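You operate a simulated robot arm through the tools that you are given. There is no shell and no other tool. Be economical: measure what you need, move in short steps, check, and stop when the job is done.

You are at the controls of a simulated two-armed robot. One attempt, no reset.

JOB
Test the cap in the tester, bleed and unclamp it, and put it in the tray that the display names.
Fine: Keep the yellow hold pad down while pumping. Bleed before unclamping. Shut the bleed lever again. Where these are worked on the way, their far stop is far enough and under half their travel is too little: bleed lever.

The check looks at the end state, three seconds after you hand in, the way a careful person would. Anything else that was tipped, shoved, dropped, spilled or broken makes it a failure. Lids that push on must go on centred and level and be pressed home; caps that screw on are set level and turned clockwise until they are tight.

ROBOT AND FRAMES
Two 6-joint arms with two-finger parallel grippers on one trunk, on a base that drives. Base frame: it is fixed to the floor where the robot stands at the start and does not move with it; the origin is under the middle of the robot, x ahead of it, y to its left, z up. Lengths are in m, angles in degrees, forces in N, time in s.
The left shoulder is at the start at [0.06, 0.187, 1.122], the right one opposite. With the tool pointing down near the work surface each hand reaches from about 0.1 to 0.32 m from the robot's upright axis, wherever it stands, measured 20 degrees to its own side. Places, roughly: bleed lever [0.4, -0.2, 0.8]; clamp lever [0.6, -0.2, 0.9]. Payload 1.57 kg a hand.
Tool frame (each hand has its own): the origin (TCP) lies between the finger pads and is the grasp point; the fingertips stand 0.03 m ahead of it; z points along the fingers, y is the line along which they close. The gripper opens to 0.11 m. The fingers are 0.024 m wide and 0.012 m thick; the gripper's body (0.048 by 0.112 m) begins 0.078 m behind the TCP.
Orientation is that of the tool frame in the base frame, as a unit quaternion [x, y, z, w]. With the fingers straight down and closing along the base's y, the tool's x points along the base's -x, its y along +y and its z along -z.

CONTROLS
- The arms move only by the tool jog_arm. It takes "left_steps", "right_steps" or both (then of equal length, played together; a hand with none holds still); each is a list of rows, each a list of 3 entries, a list of its own where there are three numbers: the turn, a rotation vector about the base's x, y, z in rad, then the shift along the base's x, y, z in m, then the opening in per cent of the stroke, from 0 (shut) to 100 (fully open). In form: [[[ax, ay, az], [tx, ty, tz], fingers], ...]. A call has 1 to 10 rows; each row shifts and turns the commanded pose from where the row before left it. Rows are played at 5 a second. More than 0.05 m and 8.6 degrees between two rows, or a gripper value outside its range, and nothing of the call is played. Where a pose cannot be reached the arm comes as near as it can. A force on the tool above 90 N (or 10 N above the force at the start of the call, whichever is more), or a blocked arm, ends the call early, and 0.2 s more pass. Each finger travels about 0.153 m/s and halts on what it meets, pressing with about 23 N; the grip force reading is that of the motor and also rises with nothing between the fingers. The clock runs only during rows and for 0.2 s after the last one: add rows that do not move to give the fingers time. It gives the time, the measured TCP pose, the force on the tool (base axes), the opening and the grip force at its end, in the units of the frame above (readings bear some noise), with the torque about the TCP (base axes, N m) and any sound that the robot's microphone picked up, and new pictures: "show" is both (left out), scene, wrist or none (wrist: the cameras of the hands that moved).
- Cameras (640 x 400 px; columns grow to the right, rows downward): "scene" is now at [0.0109, -0.0244, 1.6605]; the picture's right is [-0.35, -0.93, 0.00], its down [-0.73, 0.28, -0.62] and it looks along [0.58, -0.22, -0.78] (base axes); focal length 270 px, centre (320, 200). "left" rides on the left gripper at [0.07, -0.016, -0.141] in its tool frame; the picture's right is [0.23, 0.97, 0.00], its down [-0.86, 0.20, -0.48] and it looks along [-0.47, 0.11, 0.88] (tool axes); focal length 222 px, centre (320, 200). "right" rides on the right gripper at [0.07, 0.016, -0.141] in its tool frame; the picture's right is [-0.23, 0.97, 0.00], its down [-0.86, -0.20, -0.48] and it looks along [-0.47, -0.11, 0.88] (tool axes); focal length 222 px, centre (320, 200). There is no depth. A picture from a camera that has moved, and an enlarged one, comes with that camera's place and axes in the base frame and with its lens.
- move_column(by): slides the trunk up (or, below 0, down) by that many m; the arms and the scene camera ride with it, the base frame stays. It gives what a move gives, with no picture.
- drive_base(legs): drives the robot by 1 to 6 legs, each [ahead, left, turn to the left] in m, m and degrees, along the robot's own axes; the way and the turn of a leg run together, so that a leg with both is an arc; at most 1.5 m and 180 degrees a leg. The arms and the cameras ride along, it lands a little off, and it stops where it bumps. It gives what a move gives, and a new picture of the scene camera.
- turn_head(pan, tilt): turns the head with the scene camera to pan (to the left, within 86 degrees either way) and tilt (down, from -29 to 69), counted from straight ahead of the robot. It gives what a move gives, and a new picture of the scene camera.
- zoom(camera, box): a new picture of the part [left, top, right, bottom] of that camera's present view, enlarged. It takes no simulated time.
- sign_off(): hands the job in; it is judged then, once.

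Work in short steps. Places have to be worked out from the pictures, the camera data and where the tool is seen: move nearer, look again, correct. Check each grasp and each placing, and mend what went wrong. You have 120 turns and 260 pictures in all, those below and enlarged ones among them. Open the grippers and draw the arms clear of the work before you hand the job in, unless the task says otherwise; then end with one line.

The tools are called as a command line: name --argument value ..., lists and objects as JSON in quotes. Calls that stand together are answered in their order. jog_arm: Moves the arms, as the interface text tells. Its arguments: {"type":"object","properties":{"left_steps":{"type":"array","items":{"type":"array"}},"right_steps":{"type":"array","items":{"type":"array"}},"show":{"type":"string","enum":["both","scene","wrist","none"]}},"required":[]} The other tools are called the same way: move_column (by) slides the trunk up or down; drive_base (legs) drives the base; turn_head (pan, tilt) turns the head that bears the scene camera; zoom (camera, box) takes an enlarged picture of a part of a camera's view; sign_off () hands the job in.

At the start:

```text
time_s: 0.0
left_ee_pos: [0.3376, 0.0633, 1.1532]
left_ee_rot: [0.0, 1.0, 0.001, 0.0]
left_contact_force: [-0.3, -0.7, -0.3]
left_wrist_torque: [-0.01, 0.01, -0.02]
left_width: 0.11
left_grasp_force: 0.0
right_ee_pos: [0.3273, -0.2397, 1.176]
right_ee_rot: [0.0, 1.0, 0.0, 0.0]
right_contact_force: [0.6, -0.3, 0.1]
right_wrist_torque: [0.01, -0.03, 0.01]
right_width: 0.1102
right_grasp_force: 0.1
trunk travel left (down, up): [-0.75, 0.24]
robot x, y, heading: [-0.0034, -0.0014, -0.2]
head pan, tilt: [-20.8, 51.6]
```

scene: 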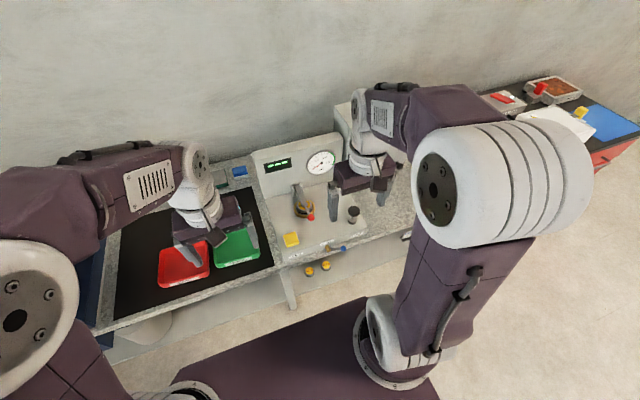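
right: 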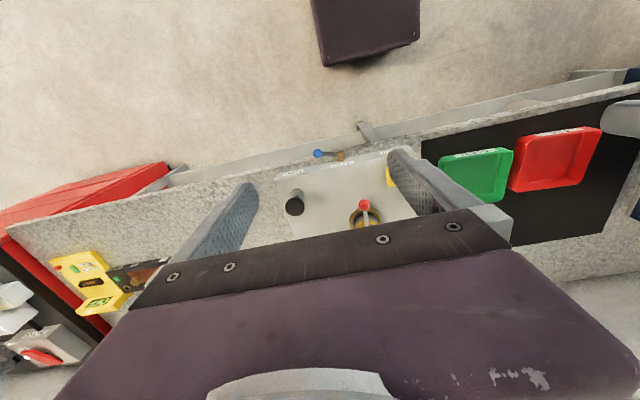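
left: 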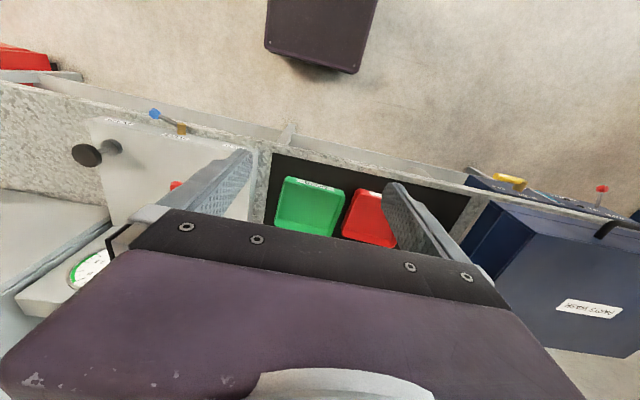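

The tester sits ahead and to the right; I'll enlarge the views to identify the parts.

zoom --camera "scene" --box '[220, 120, 420, 290]'

zoom --camera "right" --box '[240, 130, 460, 260]'

zoom --camera "left" --box '[40, 90, 260, 230]'

```text
2.35 times, centred on (320, 205) of scene
camera zoom: at [0.0109, -0.0244, 1.6605], right [-0.35, -0.93, 0.0], down [-0.73, 0.28, -0.62], along [0.58, -0.22, -0.78], focal length 635 px, centre (320, 188)
```

zoom: 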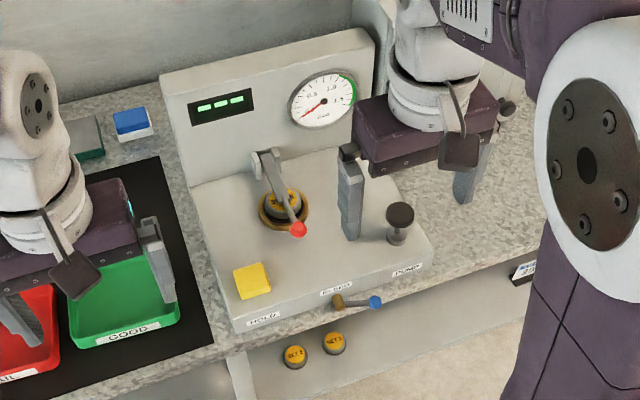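

```text
2.91 times, centred on (350, 195) of right
camera zoom: at [0.2586, -0.2226, 1.3164], right [0.23, 0.97, 0.0], down [0.86, -0.2, 0.48], along [0.47, -0.11, -0.88], focal length 646 px, centre (233, 214)
```

zoom: 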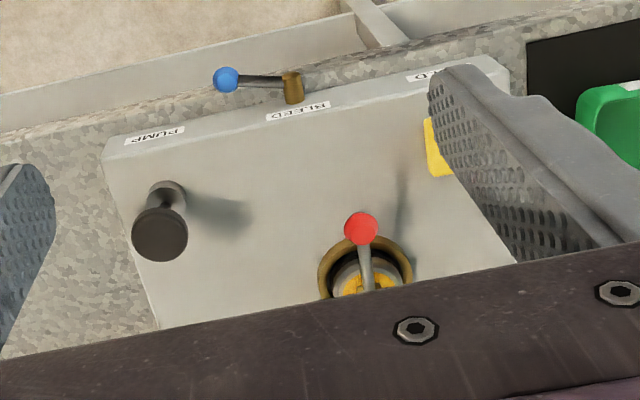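

```text
2.86 times, centred on (150, 160) of left
camera zoom: at [0.2691, 0.0481, 1.2926], right [-0.23, 0.97, 0.0], down [0.86, 0.2, 0.48], along [0.47, 0.11, -0.88], focal length 635 px, centre (806, 314)
```

zoom: 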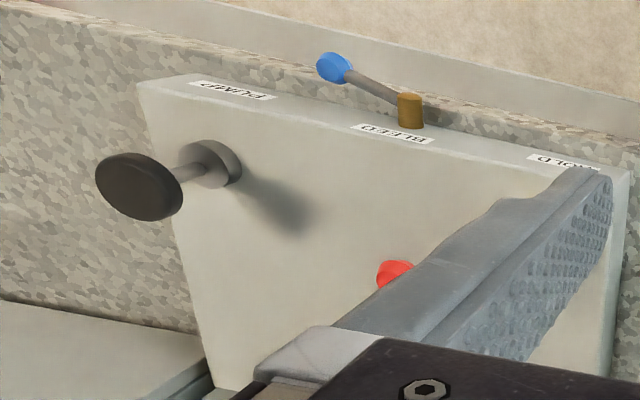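

Triangulation puts the pump knob near (0.485,-0.33,0.90) and bleed ball near (0.40,-0.26,0.82). I look straight down at the table edge and base to see how far I can drive in.

turn_head --pan -5 --tilt 69

```text
time_s: 0.8
left_ee_pos: [0.3386, 0.0628, 1.1529]
left_ee_rot: [0.0, 1.0, 0.0, 0.001]
left_contact_force: [0.1, -0.7, -0.1]
left_wrist_torque: [-0.01, -0.02, -0.03]
left_width: 0.1101
left_grasp_force: 0.0
right_ee_pos: [0.3277, -0.2399, 1.1754]
right_ee_rot: [0.0, 1.0, 0.0, 0.001]
right_contact_force: [0.6, 0.0, -0.1]
right_wrist_torque: [-0.03, 0.01, -0.03]
right_width: 0.1105
right_grasp_force: 0.0
trunk travel left (down, up): [-0.75, 0.24]
robot x, y, heading: [0.001, -0.0007, -0.1]
head pan, tilt: [-5.0, 68.8]
camera scene: at [-0.0039, -0.0026, 1.6408], right [-0.09, -1.0, 0.0], down [-0.93, 0.08, -0.36], along [0.36, -0.03, -0.93], focal length 270 px, centre (320, 200)
```

scene: 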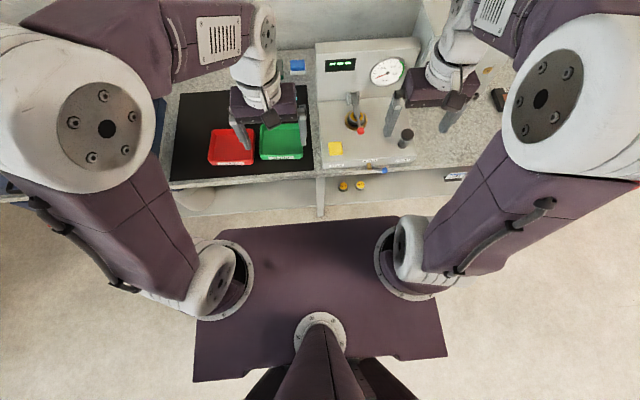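

The plate is the torso (front at x≈0.17), the bench edge is at x≈0.42. I drive 0.2 m right and 0.17 m ahead to stand in front of the tester.

drive_base --legs '[[0, -0.2, 0], [0.17, 0, 0]]'

```text
time_s: 3.5
left_ee_pos: [0.5037, -0.1361, 1.1538]
left_ee_rot: [-0.002, 1.0, 0.001, 0.001]
left_contact_force: [0.4, 0.2, 0.1]
left_wrist_torque: [-0.01, -0.04, 0.01]
left_width: 0.1101
left_grasp_force: 0.0
right_ee_pos: [0.495, -0.4393, 1.1764]
right_ee_rot: [-0.001, 1.0, 0.0, 0.001]
right_contact_force: [-0.2, 0.1, 0.1]
right_wrist_torque: [-0.03, -0.01, 0.04]
right_width: 0.11
right_grasp_force: 0.0
trunk travel left (down, up): [-0.75, 0.24]
robot x, y, heading: [0.1703, -0.2011, 0.2]
head pan, tilt: [-5.0, 68.8]
camera scene: at [0.161, -0.203, 1.6407], right [-0.08, -1.0, 0.0], down [-0.93, 0.08, -0.36], along [0.36, -0.03, -0.93], focal length 270 px, centre (320, 200)
```

scene: 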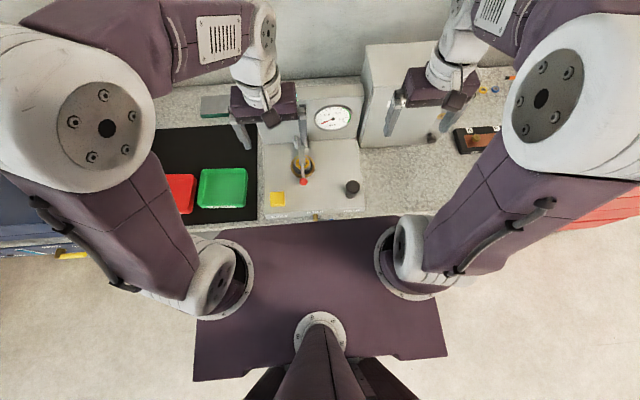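

Good position; I zoom on the tester.

zoom --camera "scene" --box '[240, 90, 400, 230]'

zoom --camera "right" --box '[240, 50, 640, 300]'

zoom --camera "left" --box '[120, 60, 480, 280]'

```text
2.86 times, centred on (320, 160) of scene
camera zoom: at [0.161, -0.203, 1.6407], right [-0.08, -1.0, 0.0], down [-0.93, 0.08, -0.36], along [0.36, -0.03, -0.93], focal length 771 px, centre (320, 314)
```

zoom: 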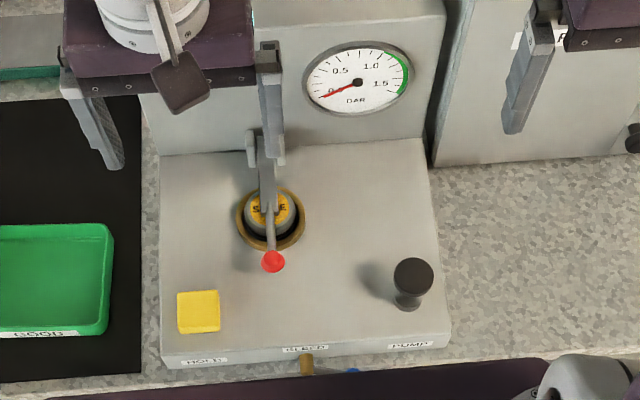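

```text
1.60 times, centred on (440, 175) of right
camera zoom: at [0.4252, -0.4221, 1.3172], right [0.22, 0.97, 0.0], down [0.85, -0.2, 0.48], along [0.47, -0.11, -0.88], focal length 355 px, centre (128, 240)
```

zoom: 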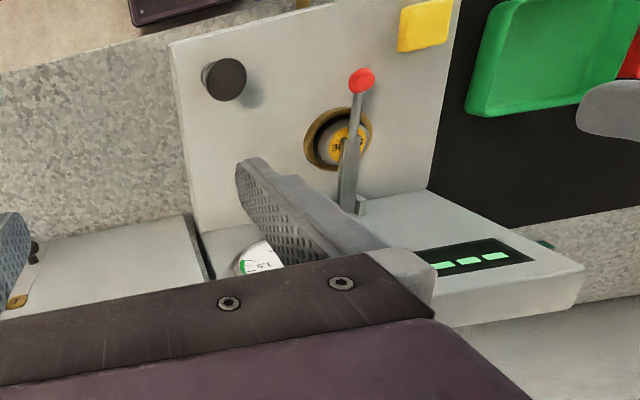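

```text
1.78 times, centred on (300, 170) of left
camera zoom: at [0.4346, -0.1514, 1.2932], right [-0.23, 0.97, 0.0], down [0.85, 0.2, 0.48], along [0.47, 0.11, -0.88], focal length 395 px, centre (356, 253)
```

zoom: 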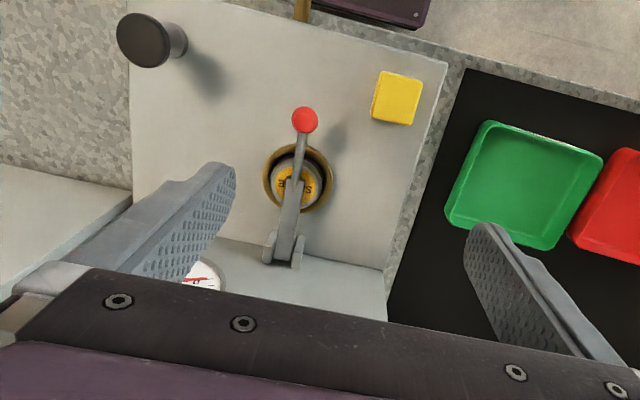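

Located: red clamp knob (0.517,-0.182,0.89), pump knob top (0.484,-0.330,0.896), hold pad top (0.482,-0.094,0.848), cap (0.59,-0.182,0.87). I shut both grippers and place the hands above pad and pump, then lower the trunk.

jog_arm --left_steps '[[[0, 0, 0], [-0.011, 0.021, 0], 0], [[0, 0, 0], [-0.011, 0.021, 0], 0], [[0, 0, 0], [0, 0, 0], 0]]' --right_steps '[[[0, 0, 0], [-0.006, 0.04, -0.01], 0], [[0, 0, 0], [-0.005, 0.04, -0.01], 0], [[0, 0, 0], [0, 0.029, 0], 0]]' --show "none"

move_column --by -0.2

```text
time_s: 4.3
left_ee_pos: [0.486, -0.0956, 1.1538]
left_ee_rot: [-0.002, 1.0, 0.0, -0.001]
left_contact_force: [0.6, 1.0, 0.6]
left_wrist_torque: [0.02, 0.02, -0.03]
left_width: 0.0
left_grasp_force: 21.3
right_ee_pos: [0.4874, -0.3301, 1.1551]
right_ee_rot: [-0.002, 1.0, 0.0, 0.0]
right_contact_force: [-0.3, -0.7, 0.0]
right_wrist_torque: [0.03, 0.01, -0.01]
right_width: 0.0
right_grasp_force: 21.7
trunk travel left (down, up): [-0.75, 0.24]
robot x, y, heading: [0.1735, -0.2024, 0.1]
head pan, tilt: [-5.0, 68.8]
```

```text
time_s: 6.4
left_ee_pos: [0.484, -0.0934, 0.9528]
left_ee_rot: [-0.002, 1.0, 0.0, 0.0]
left_contact_force: [-0.9, 0.1, 0.3]
left_wrist_torque: [-0.01, 0.01, 0.0]
left_width: 0.0001
left_grasp_force: 21.5
right_ee_pos: [0.4842, -0.3298, 0.9563]
right_ee_rot: [-0.001, 1.0, 0.001, 0.0]
right_contact_force: [-0.5, -0.2, -0.7]
right_wrist_torque: [0.03, 0.03, 0.0]
right_width: 0.0
right_grasp_force: 21.9
trunk travel left (down, up): [-0.55, 0.44]
robot x, y, heading: [0.1668, -0.2002, -0.0]
head pan, tilt: [-5.0, 68.8]
```

Both hands are over their targets; check the pictures while lowering the left by 4 cm.

jog_arm --left_steps '[[[0, 0, 0], [0, 0, -0.03], 0], [[0, 0, 0], [0, 0, -0.02], 0]]' --right_steps '[[[0, 0, 0], [0, 0, -0.005], 0], [[0, 0, 0], [0, 0, -0.005], 0]]'

```text
time_s: 7.0
left_ee_pos: [0.4848, -0.095, 0.9037]
left_ee_rot: [-0.002, 1.0, 0.001, 0.0]
left_contact_force: [0.4, 0.0, -0.5]
left_wrist_torque: [0.0, 0.0, -0.01]
left_width: 0.0002
left_grasp_force: 20.9
right_ee_pos: [0.486, -0.3307, 0.9458]
right_ee_rot: [-0.002, 1.0, 0.0, 0.001]
right_contact_force: [1.7, -0.4, 3.3]
right_wrist_torque: [-0.02, -0.01, 0.04]
right_width: 0.0
right_grasp_force: 21.0
trunk travel left (down, up): [-0.55, 0.44]
robot x, y, heading: [0.1686, -0.2015, 0.2]
head pan, tilt: [-5.0, 68.8]
camera scene: at [0.1645, -0.2038, 1.4408], right [-0.08, -1.0, 0.0], down [-0.93, 0.08, -0.36], along [0.36, -0.03, -0.93], focal length 270 px, centre (320, 200)
camera right: at [0.4165, -0.3142, 1.0869], right [0.22, 0.97, 0.0], down [0.86, -0.2, 0.48], along [0.47, -0.11, -0.88], focal length 222 px, centre (320, 200)
camera left: at [0.4151, -0.1095, 1.043], right [-0.23, 0.97, 0.0], down [0.85, 0.2, 0.48], along [0.47, 0.11, -0.88], focal length 222 px, centre (320, 200)
```

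scene: 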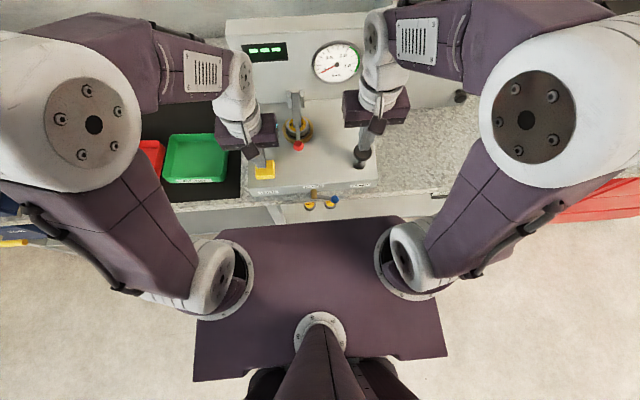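
right: 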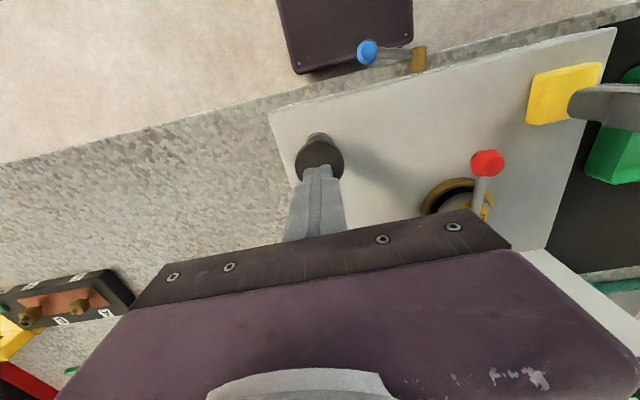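
left: 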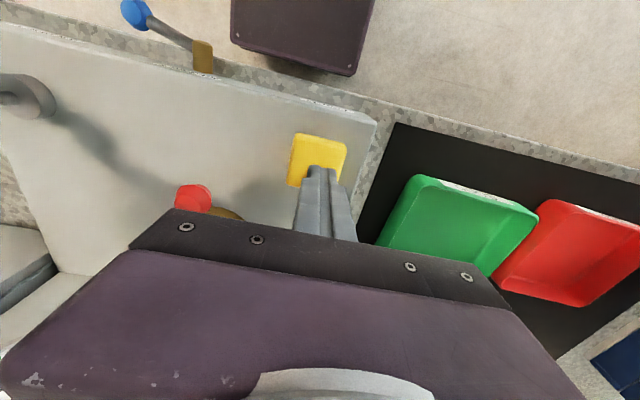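

Right fingers already touch the pump knob (about 0.916 high). I press the left hand down onto the hold pad, watching force.

jog_arm --left_steps '[[[0, 0, 0], [-0.003, 0, -0.01], 0], [[0, 0, 0], [0, 0, -0.01], 0], [[0, 0, 0], [0, 0, -0.01], 0], [[0, 0, 0], [0, 0, -0.005], 0]]' --right_steps '[[[0, 0, 0], [0, 0, 0.01], 0], [[0, 0, 0], [-0.006, 0, 0], 0], [[0, 0, 0], [0, 0, 0], 0], [[0, 0, 0], [0, 0, 0], 0]]' --show "none"

```text
time_s: 8.0
left_ee_pos: [0.4818, -0.095, 0.8799]
left_ee_rot: [-0.002, 1.0, -0.002, 0.014]
left_contact_force: [-15.7, 10.7, 84.9]
left_wrist_torque: [0.37, 1.45, -0.11]
left_width: 0.0
left_grasp_force: 21.3
right_ee_pos: [0.4723, -0.3308, 0.9589]
right_ee_rot: [-0.003, 1.0, 0.0, 0.004]
right_contact_force: [-0.1, 0.1, -1.2]
right_wrist_torque: [0.0, -0.02, -0.01]
right_width: 0.0004
right_grasp_force: 21.2
trunk travel left (down, up): [-0.55, 0.44]
robot x, y, heading: [0.1659, -0.1966, 0.6]
head pan, tilt: [-5.0, 68.8]
heard: click
stopped in row 4 (left hand): the force on the tool passed its limit at 149 N (the readings are from after the stop); the commanded pose is now the measured one
```

The pad clicked but I overpressed; ease off 3 mm and see the force remaining and the picture.

jog_arm --left_steps '[[[0, 0, 0], [0, 0, 0.002], 0], [[0, 0, 0], [0, 0, 0], 0]]' --show "both"

```text
time_s: 8.6
left_ee_pos: [0.4803, -0.0946, 0.8807]
left_ee_rot: [-0.001, 1.0, -0.002, 0.014]
left_contact_force: [-14.8, 9.0, 88.3]
left_wrist_torque: [0.32, 1.37, -0.13]
left_width: 0.0002
left_grasp_force: 21.2
right_ee_pos: [0.4725, -0.3314, 0.9587]
right_ee_rot: [-0.003, 1.0, 0.0, 0.004]
right_contact_force: [1.2, 0.5, 1.1]
right_wrist_torque: [-0.07, -0.04, -0.01]
right_width: 0.0
right_grasp_force: 21.5
trunk travel left (down, up): [-0.55, 0.44]
robot x, y, heading: [0.1701, -0.1995, 0.2]
head pan, tilt: [-5.0, 68.8]
camera scene: at [0.1541, -0.2042, 1.4409], right [-0.08, -1.0, 0.0], down [-0.93, 0.08, -0.37], along [0.37, -0.03, -0.93], focal length 270 px, centre (320, 200)
camera left: at [0.4084, -0.1092, 1.0183], right [-0.23, 0.97, -0.01], down [0.84, 0.2, 0.5], along [0.49, 0.11, -0.87], focal length 222 px, centre (320, 200)
```

scene: 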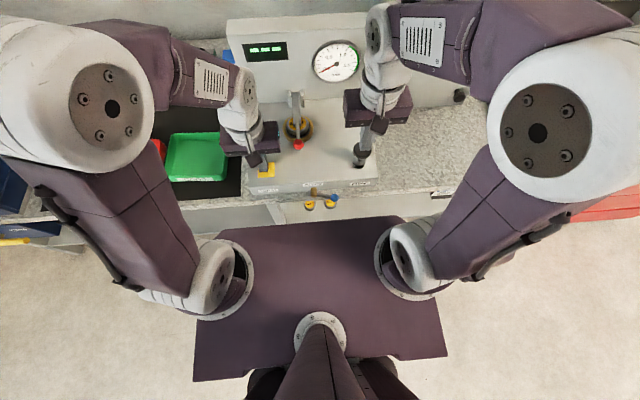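
left: 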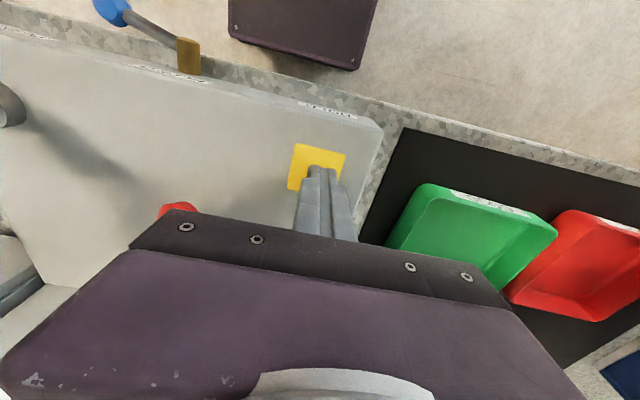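

The pad is bottomed; relax further to a moderate press.

jog_arm --left_steps '[[[0, 0, 0], [0, 0, 0.003], 0], [[0, 0, 0], [0, 0, 0.002], 0], [[0, 0, 0], [0, 0, 0], 0]]' --show "none"

```text
time_s: 9.4
left_ee_pos: [0.4832, -0.0942, 0.8824]
left_ee_rot: [-0.002, 1.0, -0.001, 0.009]
left_contact_force: [-17.2, 4.1, 34.5]
left_wrist_torque: [0.14, 0.8, -0.08]
left_width: 0.0
left_grasp_force: 20.7
right_ee_pos: [0.4741, -0.3312, 0.9575]
right_ee_rot: [-0.001, 1.0, 0.0, 0.002]
right_contact_force: [0.3, -0.5, -0.8]
right_wrist_torque: [0.01, 0.04, -0.01]
right_width: 0.0001
right_grasp_force: 21.5
trunk travel left (down, up): [-0.55, 0.44]
robot x, y, heading: [0.1694, -0.2034, 0.2]
head pan, tilt: [-5.0, 68.8]
```

Pad held with ~35 N. Now the first pump stroke with the right hand.

jog_arm --right_steps '[[[0, 0, 0], [0.005, 0, -0.012], 0], [[0, 0, 0], [0, 0, -0.01], 0], [[0, 0, 0], [0, 0, -0.01], 0], [[0, 0, 0], [0, 0, -0.008], 0]]' --show "scene"

```text
time_s: 10.4
left_ee_pos: [0.4818, -0.0954, 0.8838]
left_ee_rot: [-0.003, 1.0, -0.003, 0.013]
left_contact_force: [-11.1, 3.5, 29.4]
left_wrist_torque: [0.06, 0.7, -0.02]
left_width: 0.0
left_grasp_force: 21.0
right_ee_pos: [0.4802, -0.3299, 0.9194]
right_ee_rot: [-0.002, 1.0, 0.0, 0.004]
right_contact_force: [-1.3, -3.1, 19.4]
right_wrist_torque: [-0.06, 0.06, 0.01]
right_width: 0.0
right_grasp_force: 21.1
trunk travel left (down, up): [-0.55, 0.44]
robot x, y, heading: [0.1665, -0.1983, 0.4]
head pan, tilt: [-5.0, 68.8]
camera scene: at [0.1573, -0.2036, 1.441], right [-0.08, -1.0, 0.0], down [-0.93, 0.08, -0.37], along [0.37, -0.03, -0.93], focal length 270 px, centre (320, 200)
```

scene: 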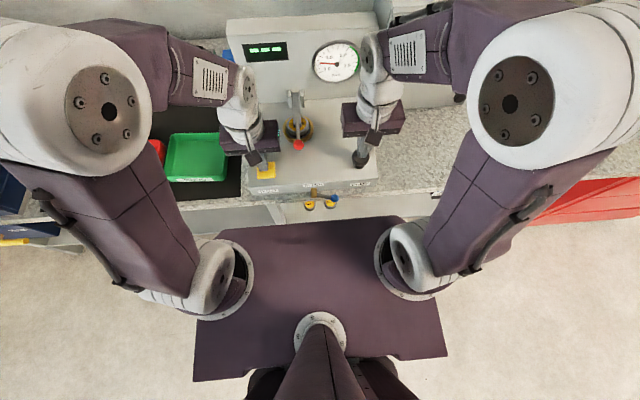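

Gauge needle moved. I press deeper until the stroke's end and zoom on the gauge.

jog_arm --right_steps '[[[0, 0, 0], [0, 0, -0.006], 0], [[0, 0, 0], [0, 0, -0.004], 0]]' --show "none"

zoom --camera "scene" --box '[220, 20, 380, 120]'

```text
time_s: 11.0
left_ee_pos: [0.4811, -0.0957, 0.886]
left_ee_rot: [-0.001, 1.0, -0.004, 0.02]
left_contact_force: [1.9, 1.4, 13.8]
left_wrist_torque: [0.08, 0.08, -0.08]
left_width: 0.0001
left_grasp_force: 20.5
right_ee_pos: [0.4798, -0.3294, 0.9174]
right_ee_rot: [-0.003, 1.0, 0.0, 0.015]
right_contact_force: [-11.0, -5.4, 61.9]
right_wrist_torque: [-0.15, 0.4, 0.16]
right_width: 0.0
right_grasp_force: 21.4
trunk travel left (down, up): [-0.55, 0.44]
robot x, y, heading: [0.1654, -0.2018, 0.2]
head pan, tilt: [-5.0, 68.8]
stopped in row 2 (right hand): the force on the tool passed its limit at 97 N (the readings are from after the stop); the commanded pose is now the measured one
```

```text
4.00 times, centred on (300, 70) of scene
camera zoom: at [0.1506, -0.2021, 1.4414], right [-0.08, -1.0, 0.0], down [-0.93, 0.08, -0.37], along [0.37, -0.03, -0.93], focal length 1080 px, centre (400, 720)
```

zoom: 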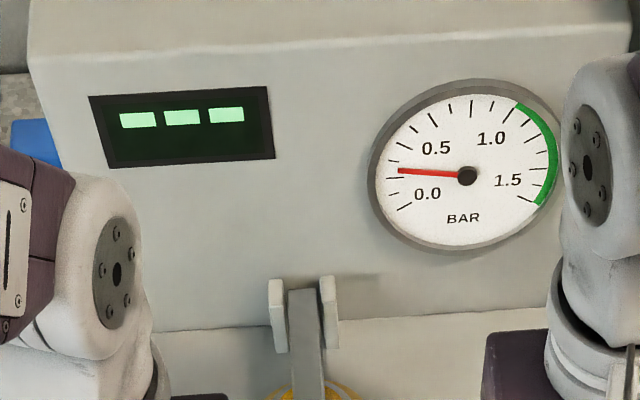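

One full stroke gives ~0.2 bar, stroke between TCP 0.946 and 0.917. I firm the left hand slightly and do two more strokes.

jog_arm --left_steps '[[[0, 0, 0], [0, 0, -0.002], 0], [[0, 0, 0], [0, 0, 0], 0], [[0, 0, 0], [0, 0, 0], 0], [[0, 0, 0], [0, 0, 0], 0], [[0, 0, 0], [0, 0, 0], 0], [[0, 0, 0], [0, 0, 0], 0], [[0, 0, 0], [0, 0, 0], 0], [[0, 0, 0], [0, 0, 0], 0], [[0, 0, 0], [0, 0, 0], 0], [[0, 0, 0], [0, 0, 0], 0]]' --right_steps '[[[0, 0, 0], [0, 0, 0.018], 0], [[0, 0, 0], [0, 0, 0.018], 0], [[0, 0, 0], [0, 0, 0], 0], [[0, 0, 0], [0, 0, -0.018], 0], [[0, 0, 0], [0, 0, -0.018], 0], [[0, 0, 0], [0, 0, 0.018], 0], [[0, 0, 0], [0, 0, 0.018], 0], [[0, 0, 0], [0, 0, 0], 0], [[0, 0, 0], [0, 0, -0.018], 0], [[0, 0, 0], [0, 0, -0.018], 0]]' --show "none"

zoom --camera "scene" --box '[220, 20, 380, 120]'

```text
time_s: 13.2
left_ee_pos: [0.4844, -0.0956, 0.8842]
left_ee_rot: [-0.001, 1.0, -0.004, 0.017]
left_contact_force: [-4.8, 7.3, 30.3]
left_wrist_torque: [0.19, 0.51, -0.11]
left_width: 0.0
left_grasp_force: 21.9
right_ee_pos: [0.4834, -0.3298, 0.917]
right_ee_rot: [-0.003, 1.0, 0.001, 0.012]
right_contact_force: [-5.9, -10.8, 68.6]
right_wrist_torque: [-0.36, 0.44, 0.29]
right_width: 0.0
right_grasp_force: 21.4
trunk travel left (down, up): [-0.55, 0.44]
robot x, y, heading: [0.1667, -0.1993, 0.2]
head pan, tilt: [-5.0, 68.8]
```

```text
4.00 times, centred on (300, 70) of scene
camera zoom: at [0.155, -0.2034, 1.4418], right [-0.08, -1.0, 0.0], down [-0.93, 0.08, -0.37], along [0.37, -0.03, -0.93], focal length 1080 px, centre (400, 720)
```

zoom: 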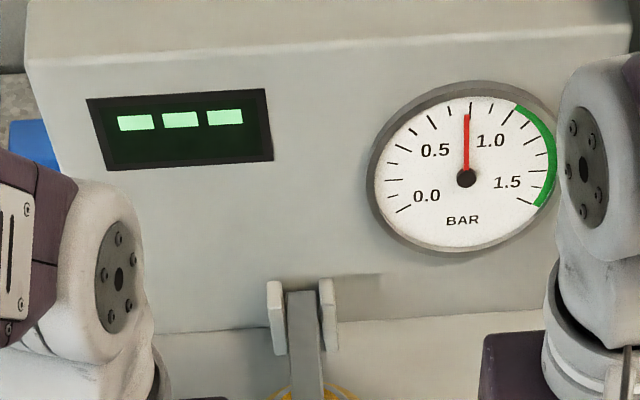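

About 0.8 bar now; two more strokes should bring it into the green.

jog_arm --right_steps '[[[0, 0, 0], [0, 0, 0.018], 0], [[0, 0, 0], [0, 0, 0.018], 0], [[0, 0, 0], [0, 0, 0], 0], [[0, 0, 0], [0, 0, -0.018], 0], [[0, 0, 0], [0, 0, -0.018], 0], [[0, 0, 0], [0, 0, 0.018], 0], [[0, 0, 0], [0, 0, 0.018], 0], [[0, 0, 0], [0, 0, 0], 0], [[0, 0, 0], [0, 0, -0.018], 0], [[0, 0, 0], [0, 0, -0.018], 0]]' --show "none"

zoom --camera "scene" --box '[220, 20, 380, 120]'

```text
time_s: 15.4
left_ee_pos: [0.4849, -0.0966, 0.883]
left_ee_rot: [0.0, 1.0, -0.003, 0.017]
left_contact_force: [-1.3, 5.7, 31.1]
left_wrist_torque: [0.2, 0.38, -0.17]
left_width: 0.0
left_grasp_force: 21.5
right_ee_pos: [0.4843, -0.3301, 0.9156]
right_ee_rot: [-0.003, 1.0, 0.0, 0.01]
right_contact_force: [-7.6, -12.2, 76.8]
right_wrist_torque: [-0.36, 0.59, 0.3]
right_width: 0.0002
right_grasp_force: 21.1
trunk travel left (down, up): [-0.55, 0.44]
robot x, y, heading: [0.1643, -0.2011, 0.2]
head pan, tilt: [-5.0, 68.8]
```

```text
4.00 times, centred on (300, 70) of scene
camera zoom: at [0.1554, -0.2035, 1.4419], right [-0.08, -1.0, 0.0], down [-0.93, 0.08, -0.37], along [0.37, -0.03, -0.93], focal length 1080 px, centre (400, 720)
```

zoom: 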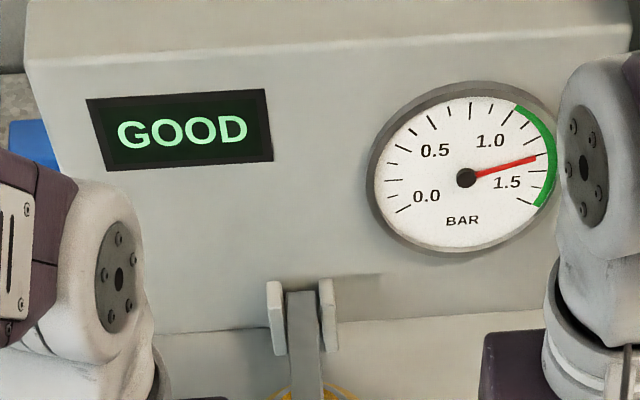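

Display reads GOOD. I lift the right hand off the pump, keep the left down and recheck the display and gauge.

jog_arm --right_steps '[[[0, 0, 0], [0, 0, 0.03], 0], [[0, 0, 0], [0, 0, 0.03], 0], [[0, 0, 0], [0, 0, 0.03], 0], [[0, 0, 0], [0, 0, 0], 0], [[0, 0, 0], [0, 0, 0], 0]]' --show "scene"

zoom --camera "scene" --box '[220, 20, 380, 120]'

zoom --camera "scene" --box '[270, 160, 390, 235]'

zoom --camera "right" --box '[280, 0, 480, 125]'

```text
time_s: 16.6
left_ee_pos: [0.4847, -0.0957, 0.8816]
left_ee_rot: [-0.002, 1.0, -0.003, 0.015]
left_contact_force: [-11.8, 2.3, 42.2]
left_wrist_torque: [0.09, 0.83, 0.08]
left_width: 0.0003
left_grasp_force: 21.3
right_ee_pos: [0.4828, -0.3306, 1.0026]
right_ee_rot: [-0.003, 1.0, 0.002, 0.005]
right_contact_force: [-1.0, 0.2, 0.4]
right_wrist_torque: [0.0, 0.0, 0.02]
right_width: 0.0002
right_grasp_force: 21.4
trunk travel left (down, up): [-0.55, 0.44]
robot x, y, heading: [0.1703, -0.2002, 0.3]
head pan, tilt: [-5.0, 68.8]
camera scene: at [0.1585, -0.2043, 1.4407], right [-0.08, -1.0, 0.0], down [-0.93, 0.08, -0.37], along [0.37, -0.03, -0.93], focal length 270 px, centre (320, 200)
```

scene: 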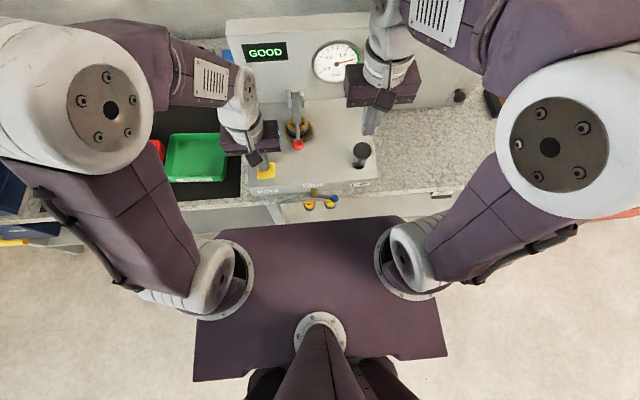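

```text
4.00 times, centred on (300, 70) of scene
camera zoom: at [0.1585, -0.2043, 1.4407], right [-0.08, -1.0, 0.0], down [-0.93, 0.08, -0.37], along [0.37, -0.03, -0.93], focal length 1080 px, centre (400, 720)
```

zoom: 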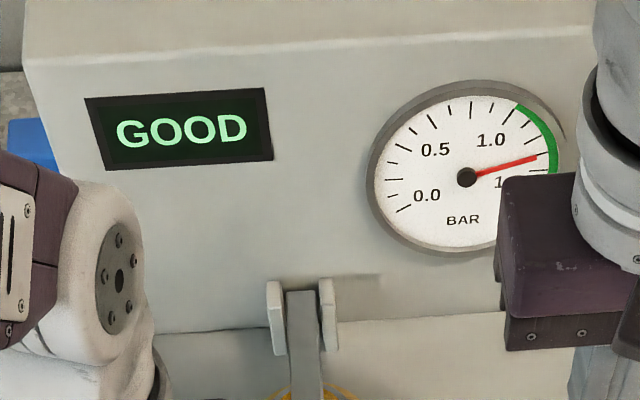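

```text
5.33 times, centred on (330, 198) of scene
camera zoom: at [0.1585, -0.2043, 1.4407], right [-0.08, -1.0, 0.0], down [-0.93, 0.08, -0.37], along [0.37, -0.03, -0.93], focal length 1440 px, centre (267, 213)
```

zoom: 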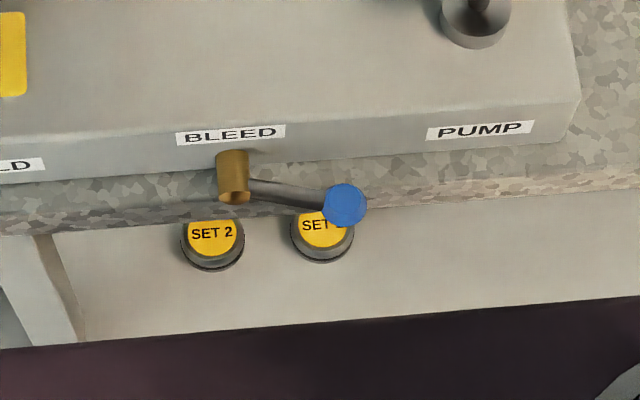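

```text
3.20 times, centred on (380, 62) of right
camera zoom: at [0.4118, -0.3141, 1.1426], right [0.22, 0.97, 0.0], down [0.85, -0.2, 0.49], along [0.48, -0.11, -0.87], focal length 711 px, centre (128, 640)
```

zoom: 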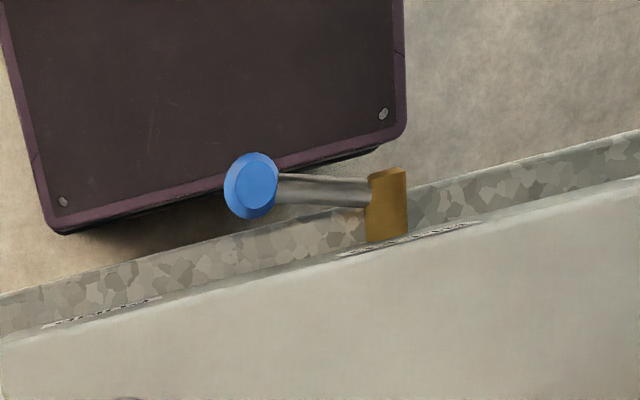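

Test stays GOOD. The bleed lever is a horizontal-axis lever (ball at ≈(0.405,-0.262,0.825), pivot y≈-0.208). I lift the left hand, back off 5 cm and turn the right gripper 90° to straddle the ball along x.

jog_arm --left_steps '[[[0, 0, 0], [0, 0, 0.03], 0], [[0, 0, 0], [0, 0.02, 0.04], 0], [[0, 0, 0], [0, 0.02, 0.04], 0]]' --show "none"

drive_base --legs '[[-0.05, 0, 0]]'

jog_arm --right_steps '[[[0, 0, 0.15], [0, 0, 0], 10], [[0, 0, 0.15], [0, 0, 0], 20], [[0, 0, 0.15], [0, 0, 0], 30], [[0, 0, 0.15], [0, 0, 0], 40], [[0, 0, 0.15], [0, 0, 0], 40], [[0, 0, 0.15], [0, 0, 0], 40], [[0, 0, 0.15], [0, 0, 0], 40], [[0, 0, 0.15], [0, 0, 0], 40], [[0, 0, 0.15], [0, 0, 0], 40], [[0, 0, 0.15], [0, 0, 0], 40]]' --show "both"

```text
time_s: 17.4
left_ee_pos: [0.4883, -0.0567, 0.9884]
left_ee_rot: [-0.001, 1.0, -0.003, 0.014]
left_contact_force: [-0.4, 0.8, 0.1]
left_wrist_torque: [-0.01, -0.01, -0.02]
left_width: 0.0003
left_grasp_force: 21.4
right_ee_pos: [0.4862, -0.3299, 1.0015]
right_ee_rot: [-0.003, 1.0, 0.001, 0.004]
right_contact_force: [-0.6, 0.2, 0.1]
right_wrist_torque: [-0.03, 0.02, 0.02]
right_width: 0.0
right_grasp_force: 21.3
trunk travel left (down, up): [-0.55, 0.44]
robot x, y, heading: [0.1657, -0.197, 0.3]
head pan, tilt: [-5.0, 68.8]
```

```text
time_s: 18.3
left_ee_pos: [0.4382, -0.0563, 0.9882]
left_ee_rot: [0.0, 1.0, -0.003, 0.013]
left_contact_force: [0.1, -1.3, -0.2]
left_wrist_torque: [-0.01, -0.04, 0.01]
left_width: 0.0
left_grasp_force: 21.4
right_ee_pos: [0.4359, -0.3307, 1.0011]
right_ee_rot: [-0.002, 1.0, 0.0, 0.004]
right_contact_force: [-0.1, 0.8, -0.2]
right_wrist_torque: [0.02, -0.03, -0.01]
right_width: 0.0
right_grasp_force: 20.5
trunk travel left (down, up): [-0.55, 0.44]
robot x, y, heading: [0.1249, -0.1993, 0.3]
head pan, tilt: [-5.0, 68.8]
camera scene: at [0.1144, -0.2039, 1.4407], right [-0.08, -1.0, 0.0], down [-0.93, 0.08, -0.36], along [0.36, -0.03, -0.93], focal length 270 px, centre (320, 200)
```

scene: 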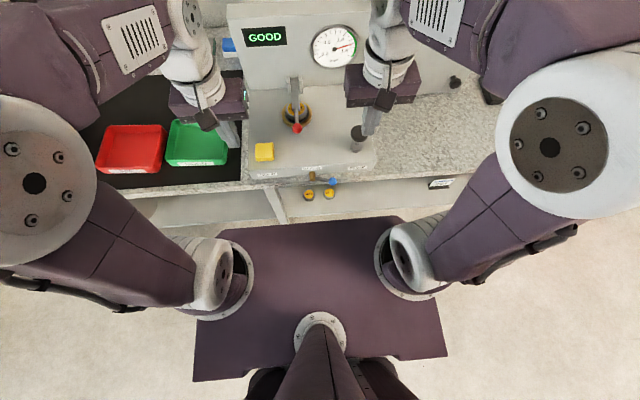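

```text
time_s: 20.5
left_ee_pos: [0.4389, -0.0553, 0.9884]
left_ee_rot: [-0.001, 1.0, -0.004, 0.012]
left_contact_force: [-0.6, -0.1, -0.2]
left_wrist_torque: [-0.04, -0.02, 0.03]
left_width: 0.0
left_grasp_force: 21.8
right_ee_pos: [0.4378, -0.3302, 1.0004]
right_ee_rot: [-0.684, 0.729, 0.003, 0.003]
right_contact_force: [-0.5, -0.1, -0.5]
right_wrist_torque: [0.0, -0.01, -0.01]
right_width: 0.0443
right_grasp_force: 0.1
trunk travel left (down, up): [-0.55, 0.44]
robot x, y, heading: [0.1188, -0.2036, 0.4]
head pan, tilt: [-5.0, 68.8]
camera scene: at [0.115, -0.2039, 1.4407], right [-0.08, -1.0, 0.0], down [-0.93, 0.08, -0.36], along [0.36, -0.03, -0.93], focal length 270 px, centre (320, 200)
camera right: at [0.4175, -0.3991, 1.1417], right [-0.96, 0.29, 0.0], down [0.25, 0.84, 0.49], along [0.14, 0.47, -0.87], focal length 222 px, centre (320, 200)
```

scene: 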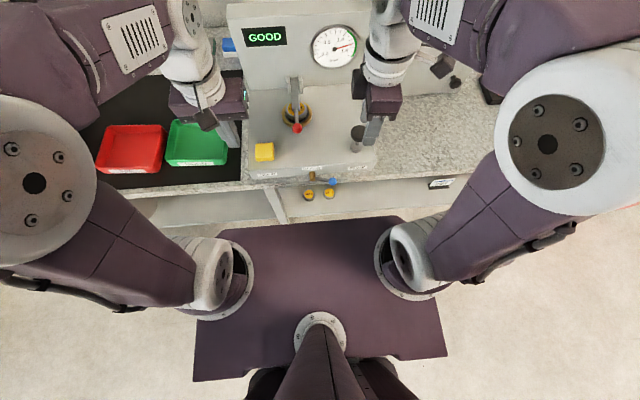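
right: 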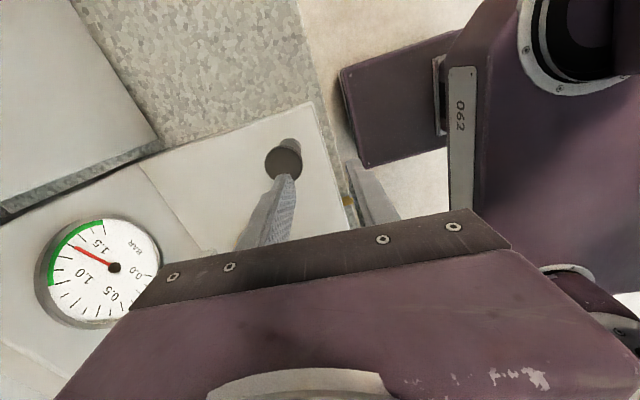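

Move the right hand over the ball at z≈0.93 for a check.

jog_arm --right_steps '[[[0, 0, 0.05], [-0.035, 0.02, 0], 40], [[0, 0, 0], [0, 0.03, -0.03], 40], [[0, 0, 0], [0, 0.016, -0.04], 40], [[0, 0, 0], [0, 0, 0], 40]]' --show "both"

zoom --camera "scene" --box '[270, 130, 430, 230]'

```text
time_s: 21.5
left_ee_pos: [0.4386, -0.0567, 0.9886]
left_ee_rot: [0.0, 1.0, -0.003, 0.013]
left_contact_force: [0.2, -0.5, 0.0]
left_wrist_torque: [-0.02, -0.02, 0.01]
left_width: 0.0
left_grasp_force: 21.3
right_ee_pos: [0.4035, -0.2642, 0.9301]
right_ee_rot: [-0.701, 0.714, 0.004, 0.004]
right_contact_force: [-0.1, -0.3, -0.1]
right_wrist_torque: [-0.01, 0.01, 0.0]
right_width: 0.0441
right_grasp_force: 0.0
trunk travel left (down, up): [-0.55, 0.44]
robot x, y, heading: [0.1172, -0.2017, 0.2]
head pan, tilt: [-5.0, 68.8]
camera scene: at [0.1144, -0.2043, 1.4407], right [-0.08, -1.0, 0.0], down [-0.93, 0.08, -0.36], along [0.36, -0.03, -0.93], focal length 270 px, centre (320, 200)
camera right: at [0.3862, -0.3338, 1.0712], right [-0.97, 0.24, 0.0], down [0.21, 0.85, 0.49], along [0.12, 0.47, -0.87], focal length 222 px, centre (320, 200)
```

scene: 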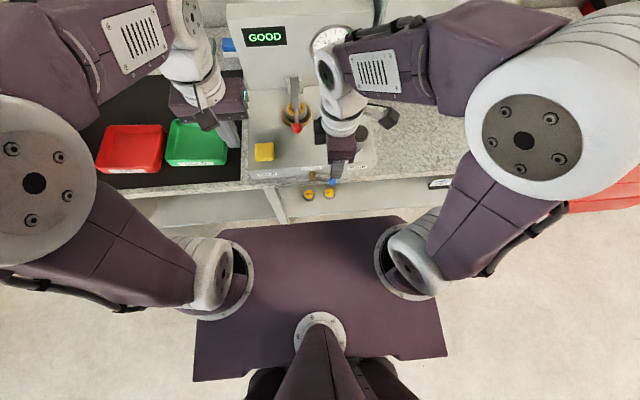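
right: 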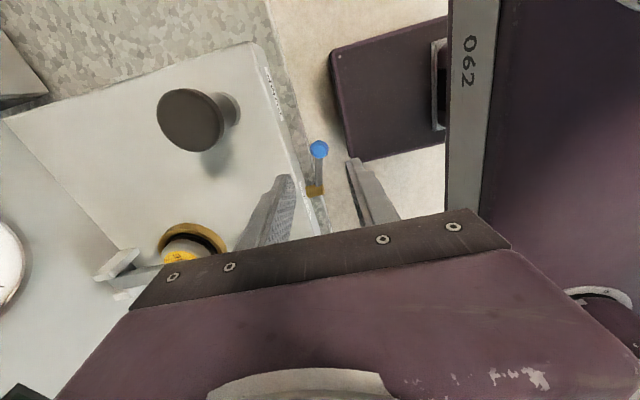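

```text
4.00 times, centred on (350, 180) of scene
camera zoom: at [0.1144, -0.2043, 1.4407], right [-0.08, -1.0, 0.0], down [-0.93, 0.08, -0.36], along [0.36, -0.03, -0.93], focal length 1080 px, centre (200, 280)
```

zoom: 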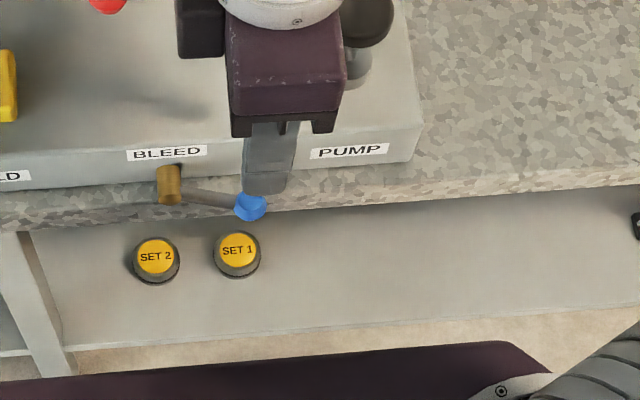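

The ball is confirmed at (0.405,-0.264,0.825). I narrow the fingers to ~32 mm, shift slightly off the tester face and descend around the ball.

jog_arm --right_steps '[[[0, 0, 0], [-0.003, 0, 0], 30], [[0, 0, 0.02], [0, 0, -0.04], 30], [[0, 0, 0], [0, 0, -0.03], 30], [[0, 0, 0], [0, 0, -0.02], 30], [[0, 0, 0], [0, 0, 0], 30]]' --show "both"

zoom --camera "right" --box '[240, 100, 400, 200]'

```text
time_s: 22.7
left_ee_pos: [0.4398, -0.0563, 0.9893]
left_ee_rot: [-0.001, 1.0, -0.003, 0.011]
left_contact_force: [-0.1, 0.2, -0.6]
left_wrist_torque: [0.03, 0.02, 0.02]
left_width: 0.0002
left_grasp_force: 21.3
right_ee_pos: [0.4001, -0.2653, 0.8417]
right_ee_rot: [0.709, -0.705, -0.003, -0.003]
right_contact_force: [0.4, 0.7, -0.7]
right_wrist_torque: [0.02, 0.0, -0.03]
right_width: 0.033
right_grasp_force: 0.0
trunk travel left (down, up): [-0.55, 0.44]
robot x, y, heading: [0.1202, -0.1975, 0.3]
head pan, tilt: [-5.0, 68.8]
camera scene: at [0.1148, -0.2039, 1.4407], right [-0.08, -1.0, 0.0], down [-0.93, 0.08, -0.36], along [0.36, -0.03, -0.93], focal length 270 px, centre (320, 200)
camera right: at [0.3842, -0.3351, 0.9811], right [-0.97, 0.22, 0.0], down [0.2, 0.85, 0.49], along [0.11, 0.47, -0.87], focal length 222 px, centre (320, 200)
```

scene: 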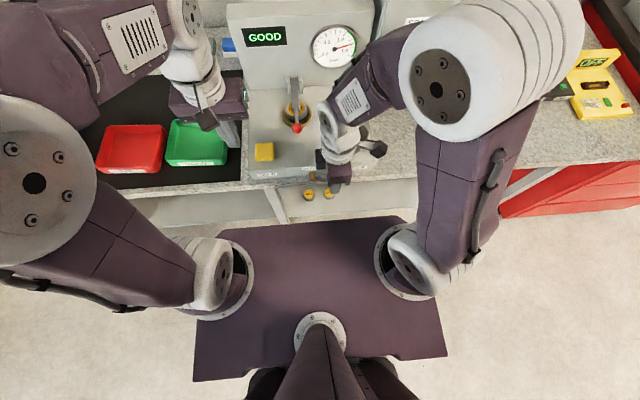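
right: 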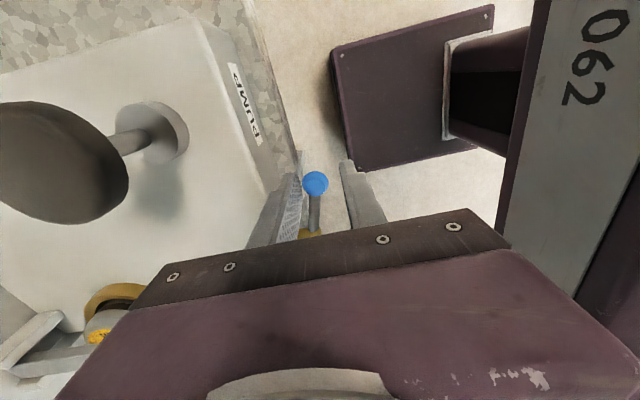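

```text
4.00 times, centred on (320, 150) of right
camera zoom: at [0.3842, -0.3351, 0.9811], right [-0.97, 0.22, 0.0], down [0.2, 0.85, 0.49], along [0.11, 0.47, -0.87], focal length 888 px, centre (320, 400)
```

zoom: 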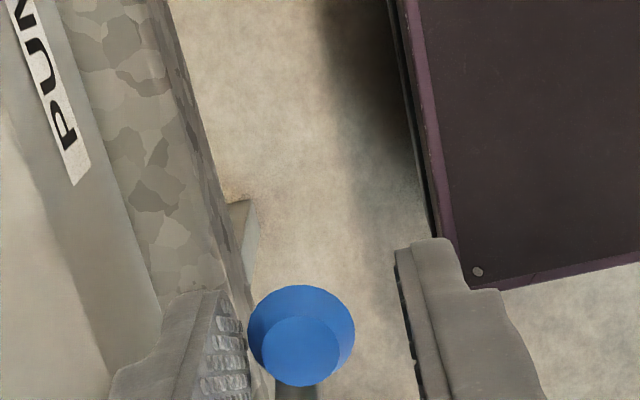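

Ball is nicely between the fingers. Lower 1 cm, shift 3 mm and close.

jog_arm --right_steps '[[[0, 0, 0], [0.003, 0, -0.01], 30], [[0, 0, 0], [0, 0, 0], 15], [[0, 0, 0], [0, 0, 0], 5], [[0, 0, 0], [0, 0, 0], 5]]' --show "wrist"

```text
time_s: 23.7
left_ee_pos: [0.4392, -0.0569, 0.9874]
left_ee_rot: [-0.001, 1.0, -0.002, 0.012]
left_contact_force: [0.1, 0.1, 0.0]
left_wrist_torque: [0.02, 0.01, -0.03]
left_width: 0.0
left_grasp_force: 21.6
right_ee_pos: [0.4045, -0.2651, 0.8308]
right_ee_rot: [0.708, -0.706, -0.003, -0.003]
right_contact_force: [7.2, -1.1, 6.8]
right_wrist_torque: [0.11, -0.09, -0.03]
right_width: 0.0208
right_grasp_force: 34.2
trunk travel left (down, up): [-0.55, 0.44]
robot x, y, heading: [0.1192, -0.2023, 0.4]
head pan, tilt: [-5.0, 68.8]
camera right: at [0.3884, -0.3351, 0.9713], right [-0.97, 0.22, 0.0], down [0.2, 0.85, 0.49], along [0.11, 0.47, -0.87], focal length 222 px, centre (320, 200)
```

right: 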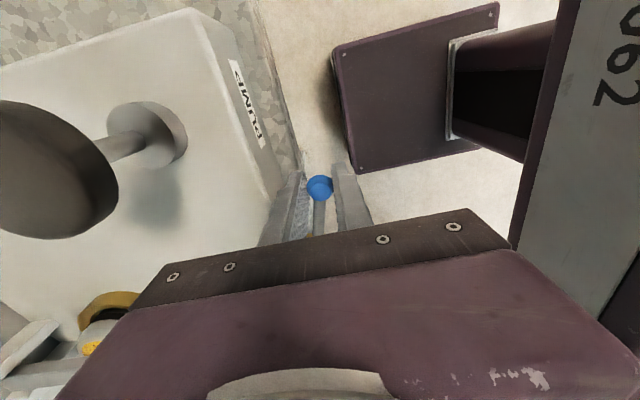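

Ball gripped (20.8 mm). Try a small upward move and feel the resistance.

jog_arm --right_steps '[[[0, 0, 0], [0, 0, 0.005], 5], [[0, 0, 0], [0, 0.001, 0.005], 5], [[0, 0, 0], [0, 0, 0], 5]]' --show "wrist"

```text
time_s: 24.5
left_ee_pos: [0.4411, -0.056, 0.9878]
left_ee_rot: [-0.002, 1.0, -0.003, 0.012]
left_contact_force: [0.3, -0.9, -0.8]
left_wrist_torque: [-0.02, -0.01, -0.01]
left_width: 0.0002
left_grasp_force: 21.2
right_ee_pos: [0.4041, -0.2647, 0.8401]
right_ee_rot: [0.708, -0.706, -0.004, -0.002]
right_contact_force: [9.3, -3.6, -16.2]
right_wrist_torque: [-0.94, -0.12, -0.01]
right_width: 0.0212
right_grasp_force: 34.2
trunk travel left (down, up): [-0.55, 0.44]
robot x, y, heading: [0.1149, -0.2029, -0.1]
head pan, tilt: [-5.0, 68.8]
camera right: at [0.389, -0.3346, 0.98], right [-0.97, 0.22, 0.01], down [0.2, 0.85, 0.48], along [0.1, 0.47, -0.87], focal length 222 px, centre (320, 200)
```

right: 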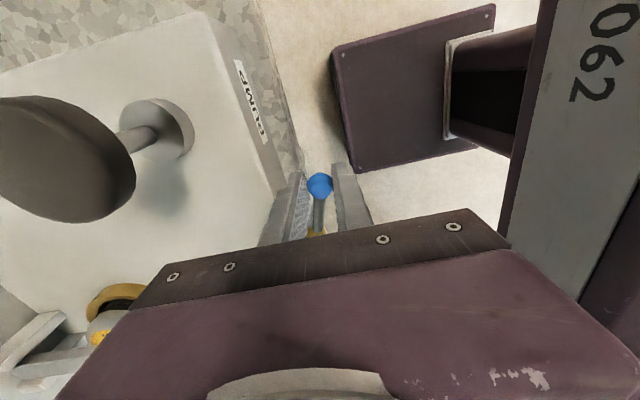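

It moved 9 mm with resistance; unclear if the lever turned or slipped. Zoom to check the lever slope.

zoom --camera "right" --box '[270, 140, 370, 240]'

zoom --camera "scene" --box '[270, 20, 390, 220]'

```text
4.00 times, centred on (320, 190) of right
camera zoom: at [0.389, -0.3346, 0.98], right [-0.97, 0.22, 0.01], down [0.2, 0.85, 0.48], along [0.1, 0.47, -0.87], focal length 888 px, centre (320, 240)
```

zoom: 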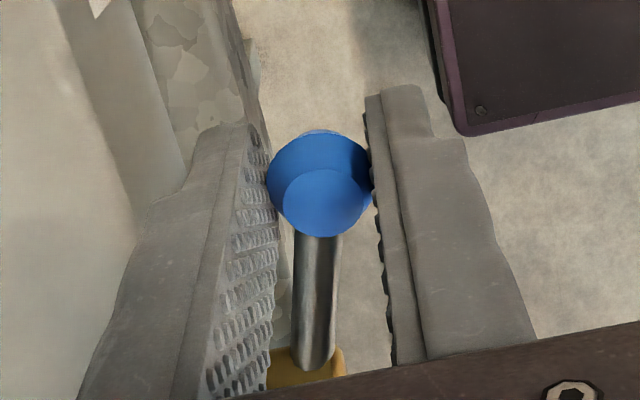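

```text
2.00 times, centred on (330, 120) of scene
camera zoom: at [0.118, -0.2048, 1.4407], right [-0.08, -1.0, 0.0], down [-0.93, 0.08, -0.36], along [0.36, -0.03, -0.93], focal length 540 px, centre (300, 360)
```

zoom: 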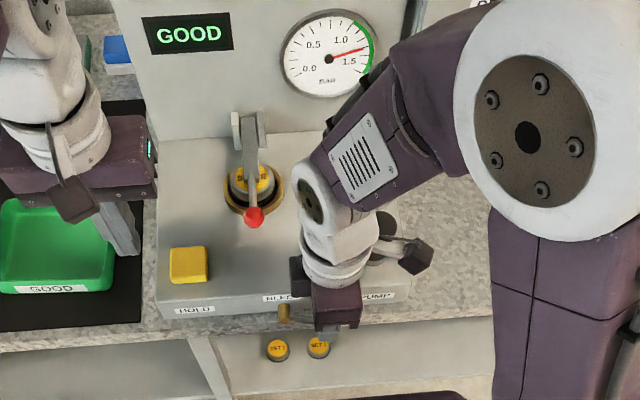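

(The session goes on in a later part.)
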